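You operate a simulated robot arm through the tools that you are given. There is no shell and no other tool. Be economical: measure what you need, move in short steps, check, and stop when the job is done.

Carry out the task below with a simulated robot arm. There is one attempt and no reset: what you move stays moved.

TASK
Put the felt-soled block and the seal tin with the largest size on its label from the work table in the grey tray.

It is judged by the outcome, as a careful person would: the job done as asked, and still so three seconds after it is handed in. It fails if anything else is knocked over, pushed out of place, dropped, spilled or broken.

THE ROBOT
A 7-joint arm with a two-finger parallel gripper, fixed in place. Base frame: the origin is at the foot of the arm, x ahead of it, y to its left, z up; the work surface is at about z = 0. Lengths are in cm, angles in degrees, forces in N, time in s.
With the tool pointing down near the work surface it reaches from about 22 to 58 cm from the base axis. Its first joint turns from -66.0 to 66.0 degrees. Payload 2.5 kg.
Tool frame: the origin (TCP) lies between the finger pads and is the grasp point; the fingertips stand 2.3 cm ahead of it; z points along the fingers, y is the line along which they close. The gripper opens to 9.4 cm. The fingers are 3.8 cm wide and 1 cm thick; the gripper's body (5.4 by 9.6 cm) begins 3.9 cm behind the TCP.
Orientation is that of the tool frame in the base frame, as [roll, pitch, yaw] about the fixed x, y, z axes, in that order (R = Rz(yaw) Ry(pitch) Rx(roll)). With the fingers straight down and closing along the base's y, the tool's x points along the base's -x, its y along +y and its z along -z.

THE INTERFACE
- The arm moves only by the tool play_rows. Its argument "moves" is one flat list of numbers, 7 for each row, row after row: the shift along the tool's x, y, z in cm, then the turn, a rotation vector about the tool's x, y, z in degrees, then the finger opening in cm, from 0 to 9.4. In form: [dx, dy, dz, rx, ry, rz, hand, dx, dy, dz, rx, ry, rz, hand, ...]. A call has 1 to 10 rows; each row shifts and turns the commanded pose from where the row before left it, along the tool's axes as they then stand. A row lasts 0.2 s, in which the tool goes at most 5 cm and 8.6 degrees; a call with a longer step from one row to the next is refused whole, and so is a gripper value outside its range. A pose out of reach is approached as far as the arm can. The call stops where the force on the tool passes 40 N (or 10 N more than at its start, if that is more) or the arm is blocked; 0.2 s more then pass. The fingers move at their own pace (about 10.8 cm/s each) and stop on an object; they squeeze with about 33 N. The grip force told is the motor's: it shows also when the fingers shut on nothing. Time passes only in rows, and 0.2 s behind the last, so rows that do not move let the fingers close. It gives the time, the measured TCP pose, the force on the tool (base axes), the opening and the grip force at its end, in the units of the frame above (readings bear some noise).
- Cameras (640 x 400 px; columns grow to the right, rows downward): "scene" is fixed at [10.09, -39.95, 54.24]; the picture's right is [0.94, -0.33, 0.00], its down [-0.19, -0.56, -0.81] and it looks along [0.26, 0.76, -0.59] (base axes); focal length 372 px, centre (320, 200). "wrist" rides on the gripper at [-3.9, 0, -4.4] in the tool frame; the picture's right is [0.00, -1.00, 0.00], its down [0.97, 0.00, -0.24] and it looks along [0.24, 0.00, 0.97] (tool axes); focal length 218 px, centre (320, 200).
- get_image(camera): a new picture of that camera. No time passes.
- pixel_to_xyz(camera, pixels): for up to 12 pixels [column, row] of the newest picture of that camera ("zoom" is the newest enlarged one), the place [x, y, z] in the base frame of the surface seen there, good to about 0.2 cm. No time passes.
- close_up(camera, box): a new picture of the part [left, top, right, bottom] of that camera's present view, enlarged. No time passes.
- close_job(): hands the job in; it is judged then, once.

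Work in short steps. Measure before you move; look again where a grasp or a placing could have gone wrong, and mend it. You have 60 turns and 20 pictures in all, the two below and enlarged ones among them. Open the gripper and draw the arm clear of the work before you hand the job in, unless the task says otherwise; then end with one line.

The tools are called after "Request:" as name(argument=value, ...) on one line, values as JSON. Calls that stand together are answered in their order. play_rows: Moves the arm, as the interface text tells. Its arguments: {"type":"object","properties":{"moves":{"type":"array"}},"required":["moves"]} The other tools are called the same way: get_image (camera) takes a picture; pixel_to_xyz (camera, pixels) gives the place of the surface under pixels of a picture; close_up (camera, box) takes an enlarged picture of a part of a camera's view; close_job () hands the job in.

At the start:

```text
time_s: 0.0
tool_pos: [29.07, 13.07, 30.08]
tcp_rot: [180.0, -0.1, 180.0]
wrist_force: [0.1, 0.1, -0.2]
width: 9.41
finger_force: 0.0
```

scene: 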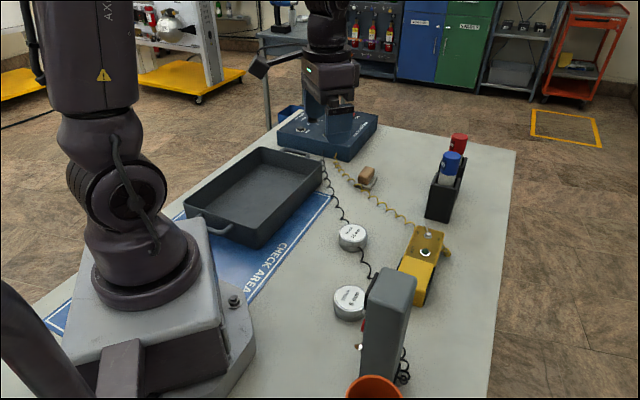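
wrist: 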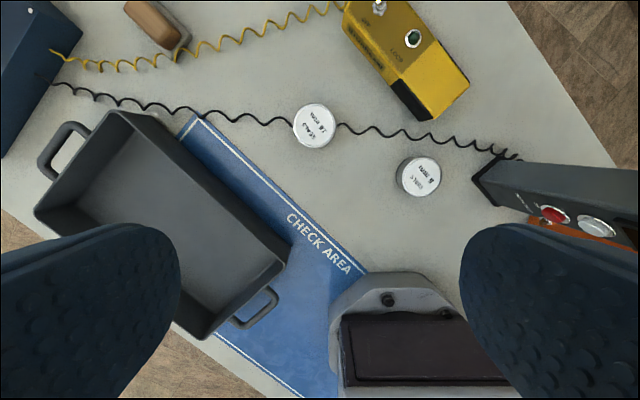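

The pictures show two tins, near scene (352,236) and (349,302), and a brown block near (367,176). I'll enlarge them to read the labels and see the cords around them.

Request:
close_up(camera="wrist", box=[270, 80, 470, 205])

Request:
close_up(camera="scene", box=[290, 130, 450, 230])

Request:
pixel_to_xyz(camera="scene", pixels=[[352, 232], [349, 297], [367, 172], [367, 185], [265, 190], [190, 210], [262, 247], [322, 172], [262, 150], [375, 250], [370, 275]])

Request:
pixel_to_xyz(camera="wrist", pixels=[[314, 125], [418, 177], [150, 22], [175, 45], [180, 210], [130, 10], [190, 38], [150, 1], [295, 122], [337, 124], [278, 257], [200, 335]])

```text
3.20 times, centred on (370, 142) of wrist
```

zoom: 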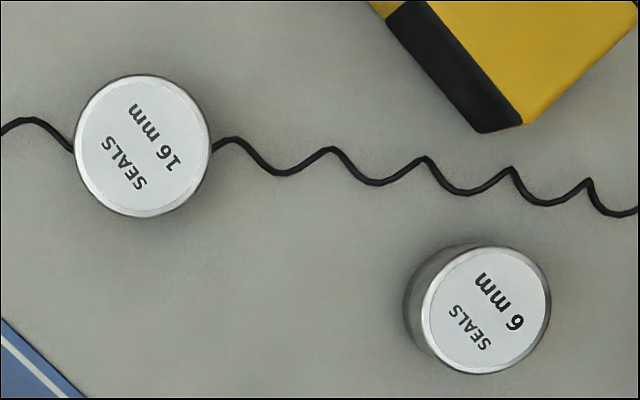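

```text
4.00 times, centred on (370, 180) of scene
```

zoom: 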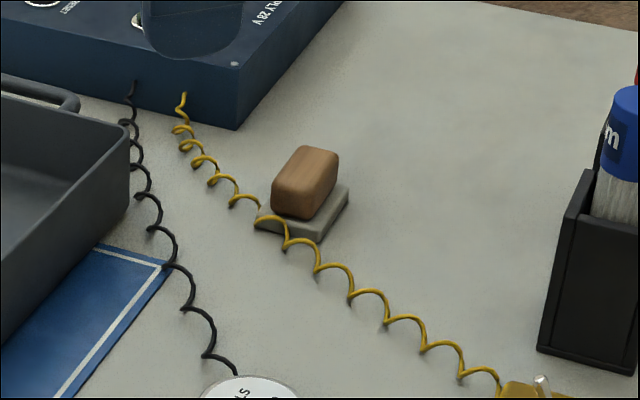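

```text
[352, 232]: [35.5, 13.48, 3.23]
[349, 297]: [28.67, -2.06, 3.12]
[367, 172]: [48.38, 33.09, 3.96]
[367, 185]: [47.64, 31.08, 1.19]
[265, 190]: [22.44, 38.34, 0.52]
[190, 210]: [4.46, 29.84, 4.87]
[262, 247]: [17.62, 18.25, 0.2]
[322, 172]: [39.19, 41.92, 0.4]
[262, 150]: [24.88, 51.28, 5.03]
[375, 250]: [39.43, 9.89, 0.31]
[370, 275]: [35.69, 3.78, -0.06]
```

```text
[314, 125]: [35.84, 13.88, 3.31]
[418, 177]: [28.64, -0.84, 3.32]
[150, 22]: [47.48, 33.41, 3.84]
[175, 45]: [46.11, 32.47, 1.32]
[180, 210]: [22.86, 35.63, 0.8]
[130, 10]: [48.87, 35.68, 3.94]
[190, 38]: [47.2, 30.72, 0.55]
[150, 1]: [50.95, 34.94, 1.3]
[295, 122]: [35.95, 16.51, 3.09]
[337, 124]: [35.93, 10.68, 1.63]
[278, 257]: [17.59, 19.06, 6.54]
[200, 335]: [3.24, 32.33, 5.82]
```

The labels read 16 mm and 6 mm. I'll check how the cords lie against the tin and the block, and whether another tin is hidden near the tester.

Request:
close_up(camera="scene", box=[310, 205, 406, 265])

Request:
close_up(camera="wrist", box=[90, 0, 218, 80])

```text
6.67 times, centred on (358, 235) of scene
```

zoom: 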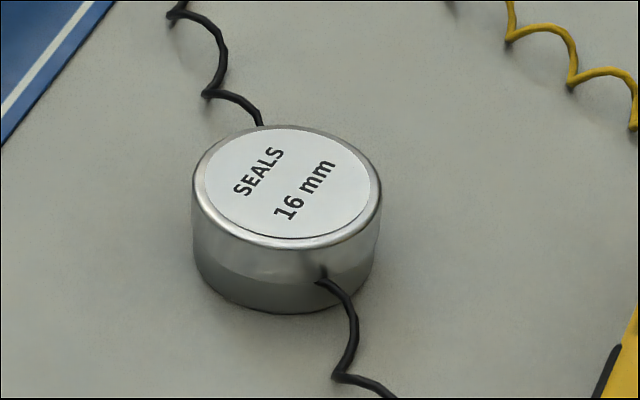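

```text
5.00 times, centred on (154, 40) of wrist
```

zoom: 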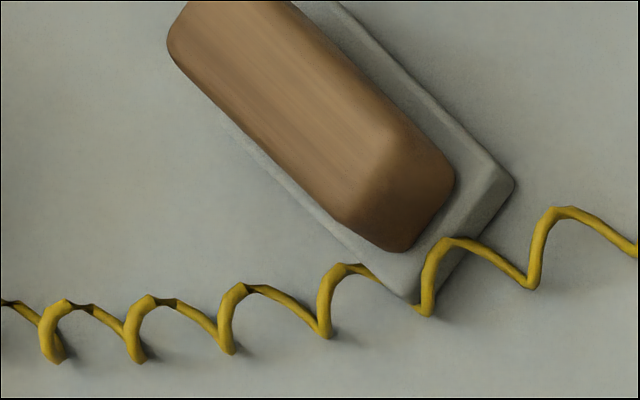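

The yellow cord lies over the near corner of the block's felt sole. I'll measure the blue device's clearance and the block's outline, then go nearer for a better look.

Request:
pixel_to_xyz(camera="scene", pixels=[[350, 155], [340, 105], [330, 80], [377, 120], [280, 130], [355, 80], [265, 65], [325, 20]])

Request:
play_rows(moves=[-2.5, 2.3, 1.5, 0, 0, 0, 9.4, -2.5, 2.3, 1.5, 0, 0, 0, 9.4, -2.5, 2.3, 1.5, 0, 0, 0, 9.4, -2.5, 2.3, 1.5, 0, 0, 0, 9.4, -2.5, 2.3, 1.5, 0, 0, 0, 9.4, -2.5, 2.3, 1.5, 0, 0, 0, 9.4])

Request:
get_image(camera="wrist")

```text
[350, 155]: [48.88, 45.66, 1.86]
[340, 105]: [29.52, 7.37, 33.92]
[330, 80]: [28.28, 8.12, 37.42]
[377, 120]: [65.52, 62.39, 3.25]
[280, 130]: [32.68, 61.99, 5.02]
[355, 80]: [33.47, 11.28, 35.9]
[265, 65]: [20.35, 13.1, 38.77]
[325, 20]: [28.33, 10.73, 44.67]
```

```text
time_s: 1.4
tool_pos: [44.39, 26.79, 21.31]
tcp_rot: [180.0, 0.0, -180.0]
wrist_force: [0.4, 0.5, 0.3]
width: 9.42
finger_force: 0.0
```

```text
13 pictures are left
```

wrist: 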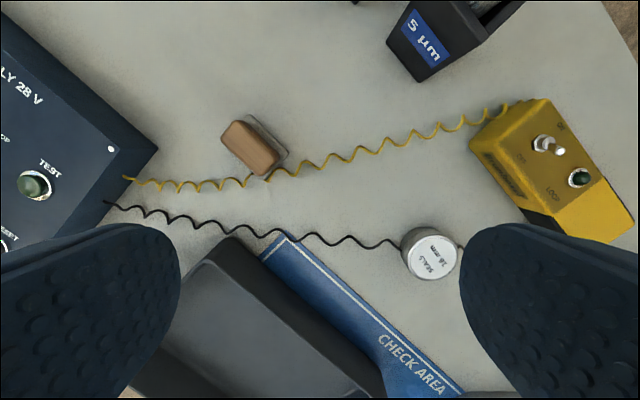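

The block is at about (255,150) with the cord at its lower right corner. I'll enlarge it and measure.

Request:
close_up(camera="wrist", box=[207, 100, 303, 190])

Request:
pixel_to_xyz(camera="wrist", pixels=[[237, 125], [224, 139], [275, 154], [262, 169], [286, 153], [268, 174], [250, 115], [272, 135], [245, 144], [300, 165], [240, 178], [125, 178]])

```text
4.44 times, centred on (255, 145) of wrist
```

zoom: 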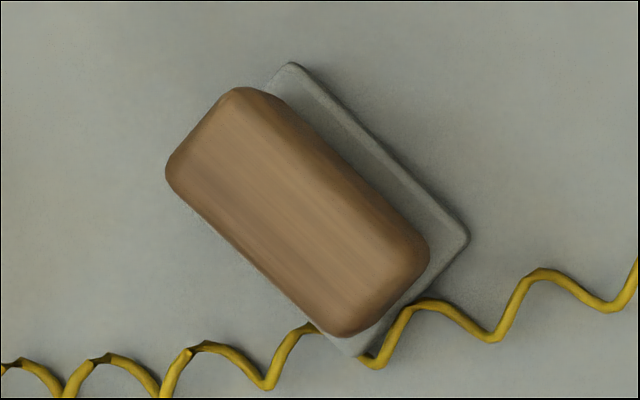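

```text
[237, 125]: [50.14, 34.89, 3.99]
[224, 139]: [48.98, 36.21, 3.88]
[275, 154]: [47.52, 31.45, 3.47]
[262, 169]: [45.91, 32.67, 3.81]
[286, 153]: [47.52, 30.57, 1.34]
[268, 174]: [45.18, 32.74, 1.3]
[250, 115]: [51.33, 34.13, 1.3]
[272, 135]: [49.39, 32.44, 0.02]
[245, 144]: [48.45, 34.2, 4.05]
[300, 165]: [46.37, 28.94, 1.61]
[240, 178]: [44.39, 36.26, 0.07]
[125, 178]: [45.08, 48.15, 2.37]
```

The felt is about 5.2 by 3.15 cm, centred near (48.2, 33.5), with its long axis at about 43°. I'll turn the tool 47° and go above it with the fingers partly open.

Request:
play_rows(moves=[0, 0, 1, 0, 0, -7.8, 4.6, 0, 0, 1, 0, 0, -7.8, 4.6, 0, 0, 1, 0, 0, -7.8, 4.6, 0, 0, 1, 0, 0, -7.8, 4.6, 0, 0, 1, 0, 0, -7.8, 4.6, 0, 0, 1, 0, 0, -7.8, 4.6, -2.6, 0.6, 1, 0, 0, 0, 4.6, -2.6, 0.6, 1, 0, 0, 0, 4.6, -2.4, 0.6, 1, 0, 0, 0, 4.6])

Request:
close_up(camera="wrist", box=[160, 100, 480, 300])

```text
time_s: 3.4
tool_pos: [47.97, 33.34, 12.05]
tcp_rot: [179.9, -0.1, -133.2]
wrist_force: [-0.5, 0.1, 0.0]
width: 4.6
finger_force: 0.0
```

```text
2.00 times, centred on (320, 200) of wrist
```

zoom: 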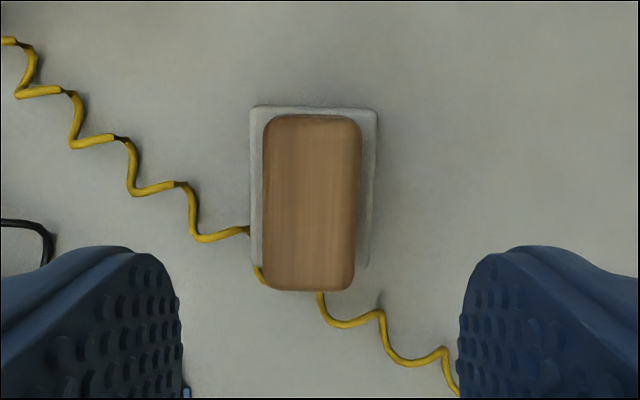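

The block is centred between the fingers and aligned. I'll lower to TCP z≈4, so the tips stay above the felt and the cord.

Request:
play_rows(moves=[-0.2, 0.1, 2, 0, 0, 0, 4.6, -0.2, 0, 2, 0, 0, 0, 4.6, -0.1, 0, 2, 0, 0, 0, 4.6, 0, 0, 1.1, 0, 0, 0, 4.6, 0, 0, 1, 0, 0, 0, 4.6, 0, 0, 0, 0, 0, 0, 4.6])

Request:
close_up(camera="scene", box=[290, 120, 450, 220])

```text
time_s: 4.8
tool_pos: [48.19, 34.22, 3.98]
tcp_rot: [180.0, 0.0, -133.2]
wrist_force: [-0.4, -0.1, 0.3]
width: 4.59
finger_force: 0.0
```

```text
4.00 times, centred on (370, 170) of scene
```

zoom: 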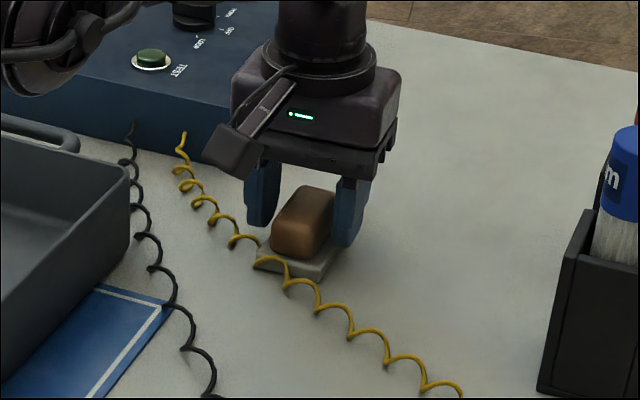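

The fingers straddle the wood, above the felt and clear of the cord. I'll close on it.

Request:
play_rows(moves=[0, -0.2, 0, 0, 0, 0, 4.0, 0, 0, 0, 0, 0, 0, 3, 0, 0, 0, 0, 0, 0, 2, 0, 0, 0, 0, 0, 0, 1.5, 0, 0, 0, 0, 0, 0, 1.5])

```text
time_s: 6.0
tool_pos: [48.47, 34.05, 3.92]
tcp_rot: [180.0, 0.0, -133.2]
wrist_force: [-1.1, 0.1, 1.1]
width: 2.88
finger_force: 33.6
```

Gripped at 2.88 cm. I'll raise it just off the table and draw it outward, so the corner slips from under the cord.

Request:
play_rows(moves=[-0.2, -0.13, -0.1, 0, 0, 0, 1.5, -0.4, -0.26, -0.1, 0, 0, 0, 1.5, -0.4, -0.26, -0.1, 0, 0, 0, 1.5, -0.2, -0.13, 0, 0, 0, 0, 1.5, 0, 0, 0, 0, 0, 0, 1.5])

Request:
close_up(camera="scene", box=[330, 140, 410, 190])

```text
time_s: 7.2
tool_pos: [48.78, 33.88, 4.01]
tcp_rot: [179.9, 0.1, -133.2]
wrist_force: [-0.3, 0.0, 1.4]
width: 2.92
finger_force: 33.1
out of reach, approached as far as the arm can: row 2, 3, 4
```

```text
8.00 times, centred on (370, 165) of scene
```

zoom: 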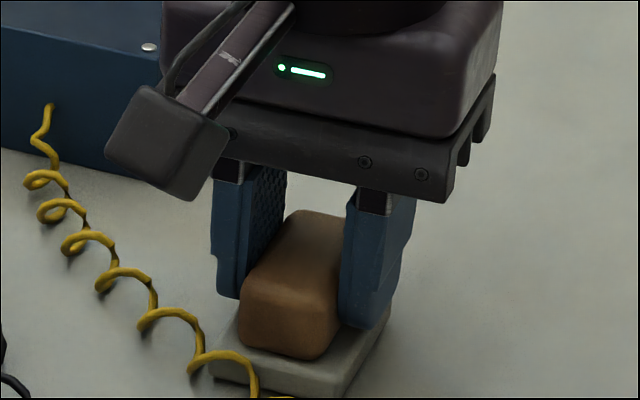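

The reach limit allowed about 0.4 cm. I'll lift slowly and watch the force and the cord.

Request:
play_rows(moves=[0, 0, -0.3, 0, 0, 0, 1.5, 0, 0, -0.4, 0, 0, 0, 1.5, 0, 0, -0.4, 0, 0, 0, 1.5, 0, 0, -0.4, 0, 0, 0, 1.5, 0, 0, 0, 0, 0, 0, 1.5])

Request:
close_up(camera="scene", box=[310, 120, 438, 200])

```text
time_s: 8.4
tool_pos: [48.51, 33.9, 5.67]
tcp_rot: [-180.0, 0.0, -133.2]
wrist_force: [0.2, -0.7, -0.5]
width: 2.93
finger_force: 33.0
```

```text
5.00 times, centred on (374, 160) of scene
```

zoom: 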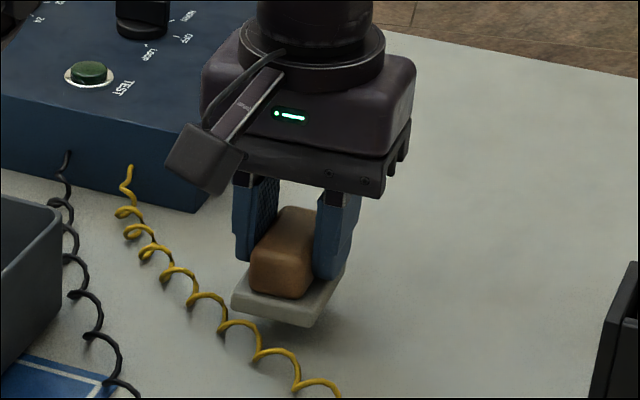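

It came up clear and the cord lies undisturbed. I'll raise it and carry it over the tray.

Request:
play_rows(moves=[0, 0, -2.5, 0, 0, 0, 1.5, 0, 0, -2.5, 0, 0, 0, 1.5, 0, 0, -2.5, 0, 0, 0, 1.5, 0, 0, -2, 0, 0, 0, 1.5, 2.33, 4.12, 0, 0, 0, 0, 1.5, 2.33, 4.12, 0, 0, 0, 0, 1.5, 2.33, 4.12, 0, 0, 0, 0, 1.5, 2.33, 4.12, 0, 0, 0, 0, 1.5, 2.33, 4.12, 0, 0, 0, 0, 1.5, 0, 0, 0, 0, 0, 0, 1.5])

Request:
get_image(camera="scene")

```text
time_s: 10.6
tool_pos: [25.52, 39.22, 14.97]
tcp_rot: [-180.0, 0.0, -133.2]
wrist_force: [0.4, 0.5, -0.6]
width: 2.92
finger_force: 32.5
```

```text
7 pictures are left
```

scene: 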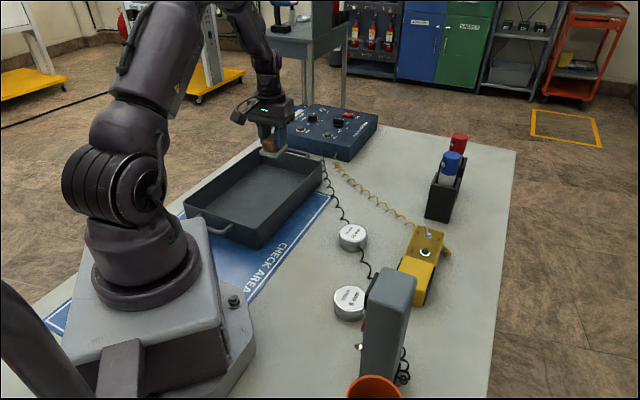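

The block is held over the tray. I'll measure the tray's rim and floor before lowering.

Request:
pixel_to_xyz(camera="scene", pixels=[[262, 150], [320, 163], [262, 240], [188, 205], [270, 180], [250, 195], [285, 190], [228, 205], [240, 180], [300, 175]])

```text
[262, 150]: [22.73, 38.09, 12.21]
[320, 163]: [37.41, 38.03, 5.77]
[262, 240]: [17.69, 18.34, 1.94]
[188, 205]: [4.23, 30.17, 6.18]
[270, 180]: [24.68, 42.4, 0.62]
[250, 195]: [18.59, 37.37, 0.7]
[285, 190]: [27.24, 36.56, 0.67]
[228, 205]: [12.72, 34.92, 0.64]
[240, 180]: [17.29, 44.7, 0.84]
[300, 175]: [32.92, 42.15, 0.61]
```

The tray floor is at z≈0.65 and the spot is well inside. I'll lower until the block just touches.

Request:
play_rows(moves=[0, 0, 3, 0, 0, 0, 1.5, 0, 0, 3, 0, 0, 0, 1.5, 0, 0, 2, 0, 0, 0, 1.5, 0, 0, 1, 0, 0, 0, 1.5, 0, 0, 0.6, 0, 0, 0, 1.5, 0, 0, 0.4, 0, 0, 0, 1.5, 0, 0, 0.2, 0, 0, 0, 1.5, 0, 0, 0, 0, 0, 0, 1.5])

```text
time_s: 12.4
tool_pos: [25.77, 39.53, 4.71]
tcp_rot: [180.0, -0.1, -133.3]
wrist_force: [-0.4, 0.5, -0.8]
width: 2.9
finger_force: 32.7
```

No contact yet, so I'll ease down a little further.

Request:
play_rows(moves=[0, 0, 0.1, 0, 0, 0, 1.5, 0, 0, 0.1, 0, 0, 0, 1.5, 0, 0, 0, 0, 0, 0, 1.5])

```text
time_s: 13.2
tool_pos: [25.69, 39.49, 4.67]
tcp_rot: [180.0, 0.0, -133.2]
wrist_force: [0.7, -0.3, -1.0]
width: 2.91
finger_force: 33.1
```

Request:
play_rows(moves=[0, 0, 0.1, 0, 0, 0, 1.5, 0, 0, 0.1, 0, 0, 0, 1.5, 0, 0, 0, 0, 0, 0, 1.5])

```text
time_s: 14.0
tool_pos: [25.86, 39.59, 4.49]
tcp_rot: [180.0, 0.2, -133.2]
wrist_force: [-0.8, -2.8, 9.9]
width: 2.94
finger_force: 32.8
```

The upward force of about 10 N means the block is on the floor. I'll open the fingers and rise.

Request:
play_rows(moves=[0, 0, -0.1, 0, 0, 0, 3, 0, 0, 0, 0, 0, 0, 4.6, 0, 0, 0, 0, 0, 0, 4.6, 0, 0, -2, 0, 0, 0, 4.6, 0, 0, -3, 0, 0, 0, 4.6, 0, 0, -4, 0, 0, 0, 4.6, 0, 0, -3, 0, 0, 0, 6])

Request:
close_up(camera="wrist", box=[0, 0, 640, 400])

```text
time_s: 15.6
tool_pos: [25.58, 39.42, 16.52]
tcp_rot: [-180.0, 0.0, -133.3]
wrist_force: [0.2, -1.0, 0.4]
width: 5.99
finger_force: 0.0
```

```text
1.00 times, centred on (320, 200) of wrist
```

zoom: 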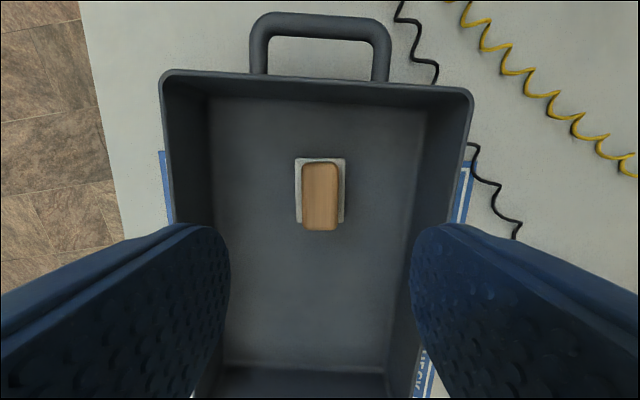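

The block stands upright in the tray. I'll turn to close along x, so the fingers stay clear of the cord, and go above the 16 mm tin.

Request:
play_rows(moves=[0, 0, 0, 0, 0, -8.6, 8, 0, 0, 0, 0, 0, -8.6, 8, 0, 0, 0, 0, 0, -8.6, 8, 0, 0, 0, 0, 0, -8.6, 8, 0, 0, 0, 0, 0, -8.6, 8, 4.28, -1.68, 0, 0, 0, 0, 8, 4.28, -1.68, 0, 0, 0, 0, 8, 4.28, -1.68, 0, 0, 0, 0, 8, 4.28, -1.68, 0, 0, 0, 0, 8, 4.28, -1.68, 0, 0, 0, 0, 8])

Request:
play_rows(moves=[4.28, -1.68, 1, 0, 0, 0, 8, 0, 0, 2, 0, 0, 0, 8, 0, 0, 0, 0, 0, 0, 8])

Request:
get_image(camera="wrist")

```text
time_s: 17.8
tool_pos: [33.95, 18.18, 16.44]
tcp_rot: [180.0, 0.1, -90.2]
wrist_force: [-0.3, -0.2, -0.7]
width: 8.02
finger_force: 0.2
```

```text
time_s: 18.6
tool_pos: [35.67, 13.76, 13.56]
tcp_rot: [180.0, 0.0, -90.2]
wrist_force: [-0.4, 0.4, 0.4]
width: 8.01
finger_force: 0.2
```

```text
5 pictures are left
```

wrist: 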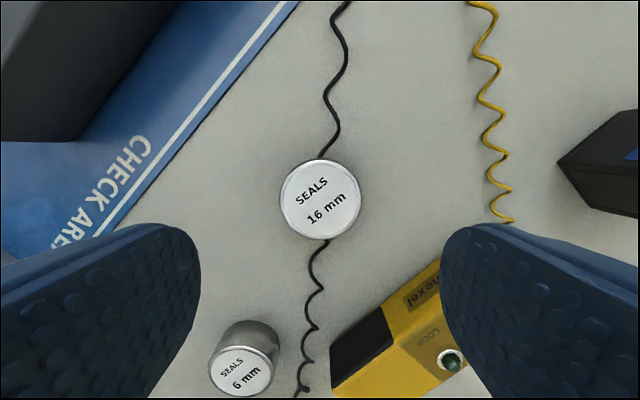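

The tin is centred near (320,200) with the cord running vertically through it. I'll measure its edges and the yellow box.

Request:
pixel_to_xyz(camera="wrist", pixels=[[320, 200], [283, 199], [357, 199], [320, 164], [320, 234], [332, 348], [440, 262], [390, 300], [445, 290], [325, 145], [315, 255]])

```text
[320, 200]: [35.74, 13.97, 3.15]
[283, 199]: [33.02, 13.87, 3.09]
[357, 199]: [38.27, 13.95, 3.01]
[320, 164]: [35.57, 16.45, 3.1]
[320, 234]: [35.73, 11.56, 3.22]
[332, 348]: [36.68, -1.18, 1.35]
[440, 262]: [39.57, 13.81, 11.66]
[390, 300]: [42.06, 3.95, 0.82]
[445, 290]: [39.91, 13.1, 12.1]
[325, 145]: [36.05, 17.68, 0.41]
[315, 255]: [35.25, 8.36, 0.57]
```

The tin is centred at (35.65, 13.95), about 5.3 cm wide and 3.15 cm tall, and the sides are free. I'll lower to z≈2.9.

Request:
play_rows(moves=[-0.2, 0, 3, 0, 0, 0, 8, 0, 0, 3, 0, 0, 0, 8, 0, 0, 2.5, 0, 0, 0, 8, 0, 0, 1.3, 0, 0, 0, 8, 0, 0, 0.85, 0, 0, 0, 8, 0, 0, 0, 0, 0, 0, 8])

Request:
play_rows(moves=[0, 0, 0, 0, 0, 0, 7, 0, 0, 0, 0, 0, 0, 6, 0, 0, 0, 0, 0, 0, 5, 0, 0, 0, 0, 0, 0, 4, 0, 0, 0, 0, 0, 0, 4])

```text
time_s: 20.0
tool_pos: [35.56, 14.07, 3.02]
tcp_rot: [-179.9, -0.1, -90.3]
wrist_force: [0.1, 0.1, 0.2]
width: 8.02
finger_force: 0.1
```

```text
time_s: 21.2
tool_pos: [35.7, 13.93, 2.95]
tcp_rot: [-180.0, 0.0, -90.1]
wrist_force: [1.4, 0.2, 0.0]
width: 5.8
finger_force: 32.8
```

Gripped at 5.8 cm. I'll lift slowly and check the cord.

Request:
play_rows(moves=[0, 0, -0.4, 0, 0, 0, 4, 0, 0, -0.4, 0, 0, 0, 4, 0, 0, -0.6, 0, 0, 0, 4, 0, 0, -0.8, 0, 0, 0, 4, 0, 0, 0, 0, 0, 0, 4])

Request:
close_up(camera="scene", box=[270, 170, 430, 290])

```text
time_s: 22.4
tool_pos: [35.58, 13.96, 5.14]
tcp_rot: [-180.0, 0.0, -90.2]
wrist_force: [0.3, -0.1, -1.1]
width: 5.78
finger_force: 33.1
```

```text
3.33 times, centred on (350, 230) of scene
```

zoom: 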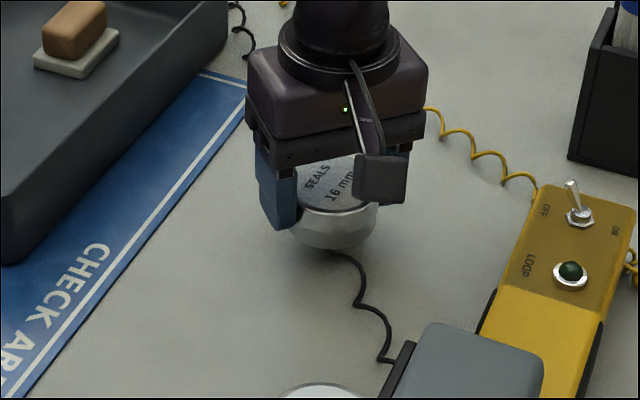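

The tin is up and the cord lies flat. I'll raise it and carry it over the near half of the tray.

Request:
play_rows(moves=[0, 0, -3, 0, 0, 0, 4, 0, 0, -3, 0, 0, 0, 4, 0, 0, -3, 0, 0, 0, 4, -3.03, 2.85, 0, 0, 0, 0, 4, -3.03, 2.85, 0, 0, 0, 0, 4, -3.03, 2.85, 0, 0, 0, 0, 4, -3.03, 2.85, 0, 0, 0, 0, 4, -3.03, 2.85, 0, 0, 0, 0, 4, -3.03, 2.85, 0, 0, 0, 0, 4, 0, 0, 0, 0, 0, 0, 4])

Request:
get_image(camera="wrist")

```text
time_s: 24.6
tool_pos: [19.05, 32.32, 14.47]
tcp_rot: [-180.0, 0.0, -90.3]
wrist_force: [-0.4, -0.2, 0.0]
width: 5.82
finger_force: 32.2
```

```text
3 pictures are left
```

wrist: 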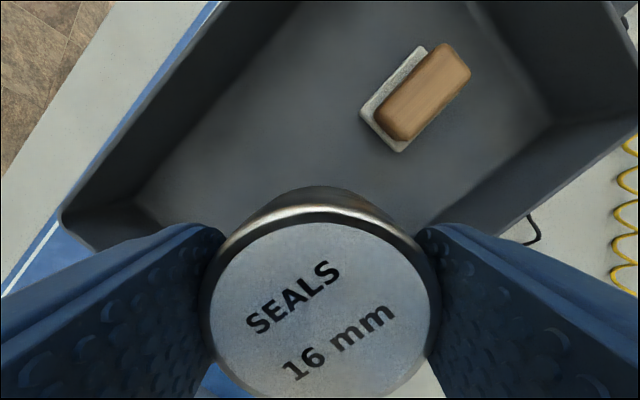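

The spot is centred across the tray, about 8.9 cm from each side wall and about 10 cm from the block. I'll lower toward TCP z≈3.6.

Request:
play_rows(moves=[0, 0, 3, 0, 0, 0, 4, 0, 0, 3, 0, 0, 0, 4, 0, 0, 2, 0, 0, 0, 4, 0, 0, 1.3, 0, 0, 0, 4, 0, 0, 0.7, 0, 0, 0, 4, 0, 0, 0.4, 0, 0, 0, 4, 0, 0, 0.2, 0, 0, 0, 4, 0, 0, 0.1, 0, 0, 0, 4, 0, 0, 0, 0, 0, 0, 4])

```text
time_s: 26.6
tool_pos: [18.7, 32.28, 3.47]
tcp_rot: [-180.0, 0.0, -90.4]
wrist_force: [-1.6, -6.9, 24.8]
width: 5.8
finger_force: 32.9
```

The upward force of 25 N means it is on the floor. I'll ease up a touch, open slowly and rise.

Request:
play_rows(moves=[0, 0, -0.15, 0, 0, 0, 4, 0, 0, 0, 0, 0, 0, 6.2, 0, 0, 0, 0, 0, 0, 7.6, 0, 0, 0, 0, 0, 0, 7.6, 0, 0, -1.5, 0, 0, 0, 7.6, 0, 0, -3, 0, 0, 0, 7.6, 0, 0, -4, 0, 0, 0, 7.6, 0, 0, -4, 0, 0, 0, 7.6])

Request:
play_rows(moves=[3, -3, -2, 0, 0, 0, 7.6, 3, -3, -2, 0, 0, 0, 7.6, 3, -3, -2, 0, 0, 0, 7.6, 3, -3, 0, 0, 0, 0, 7.6, 3, -2, 0, 0, 0, 0, 7.6, 0, 0, 0, 0, 0, 0, 7.6])

Request:
get_image(camera="scene")

```text
time_s: 28.4
tool_pos: [18.73, 31.87, 15.79]
tcp_rot: [179.9, -0.1, -90.2]
wrist_force: [0.5, 0.2, -0.1]
width: 7.6
finger_force: 0.1
```

```text
time_s: 29.8
tool_pos: [32.61, 17.07, 22.26]
tcp_rot: [-180.0, -0.1, -90.2]
wrist_force: [-0.2, 0.2, -0.1]
width: 7.62
finger_force: 0.0
```

```text
2 pictures are left
```

scene: 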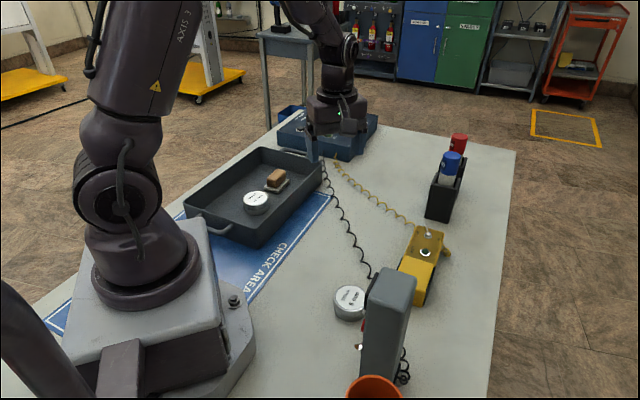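

Both items stand in the tray and everything else is in place. I'll take one look at the part of the table near the tester and orange cup that hasn't been seen, in case a larger-labelled tin is there.

Request:
play_rows(moves=[0, 0, -4, 0, 0, 0, 7.6, 0, 0, -4, 0, 0, 0, 7.6, 4, 0, -1, 0, 0, 0, 7.6, 4, 0, 0, 0, 0, 0, 7.6, 4, 0, 0, 0, 0, 0, 7.6, 0, 0, 0, 0, 0, 0, 7.6])

Request:
get_image(camera="wrist")

```text
time_s: 31.2
tool_pos: [32.46, 5.25, 31.07]
tcp_rot: [-180.0, 0.0, -90.2]
wrist_force: [-0.4, 0.0, -0.4]
width: 7.6
finger_force: 0.0
```

```text
1 pictures are left
```

wrist: 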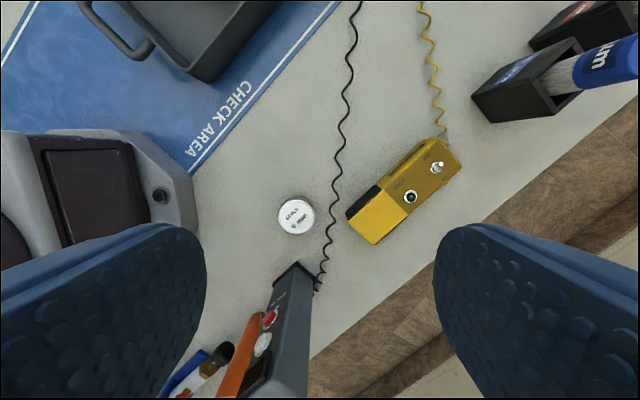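

Something sits in a blue holder near (195,370), beyond the orange cup. I'll find its place and then look with the last picture.

Request:
pixel_to_xyz(camera="wrist", pixels=[[180, 385], [205, 370], [222, 352], [250, 340], [295, 275], [290, 380], [190, 360]])

```text
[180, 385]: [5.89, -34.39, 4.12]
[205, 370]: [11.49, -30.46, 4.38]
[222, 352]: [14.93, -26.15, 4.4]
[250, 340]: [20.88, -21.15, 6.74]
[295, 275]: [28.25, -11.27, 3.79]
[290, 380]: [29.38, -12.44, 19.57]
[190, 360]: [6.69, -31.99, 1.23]
```

The holder is near (10,-31). I'll view it from about (18,-18), well above the 20 cm tester.

Request:
play_rows(moves=[3.85, 2.4, 0, 0, 0, 0, 7.6, 3.85, 2.4, 0, 0, 0, 0, 7.6, 3.85, 2.4, 0, 0, 0, 0, 7.6, 3.85, 2.4, 0, 0, 0, 0, 7.6, 3.85, 2.4, 0, 0, 0, 0, 7.6, 3.85, 2.4, 0, 0, 0, 0, 7.6, 0, 0, 0, 0, 0, 0, 7.6])

Request:
get_image(camera="wrist")

```text
time_s: 32.8
tool_pos: [18.23, -17.69, 30.91]
tcp_rot: [180.0, 0.0, -90.2]
wrist_force: [0.5, -0.1, -0.4]
width: 7.6
finger_force: 0.1
```

```text
0 pictures are left
```

wrist: 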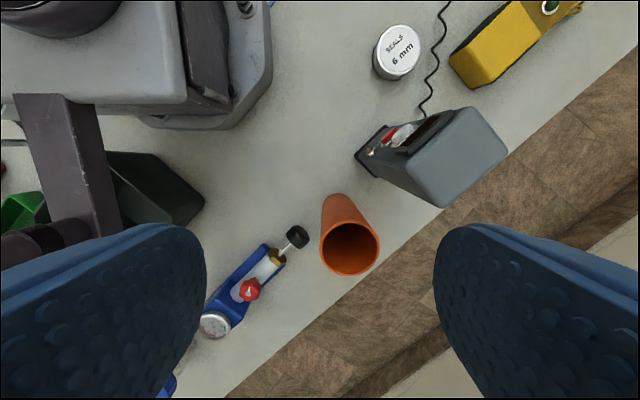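

That is only a hand pump with a gauge, and there is no other tin. The arm is clear and the gripper open, so I'll hand the job in.

Request:
close_job()

```text
The job is handed in.
```

The felt-soled block and the 16 mm seal tin are both in the grey tray, nothing else looked disturbed in the pictures, and the job is handed in.
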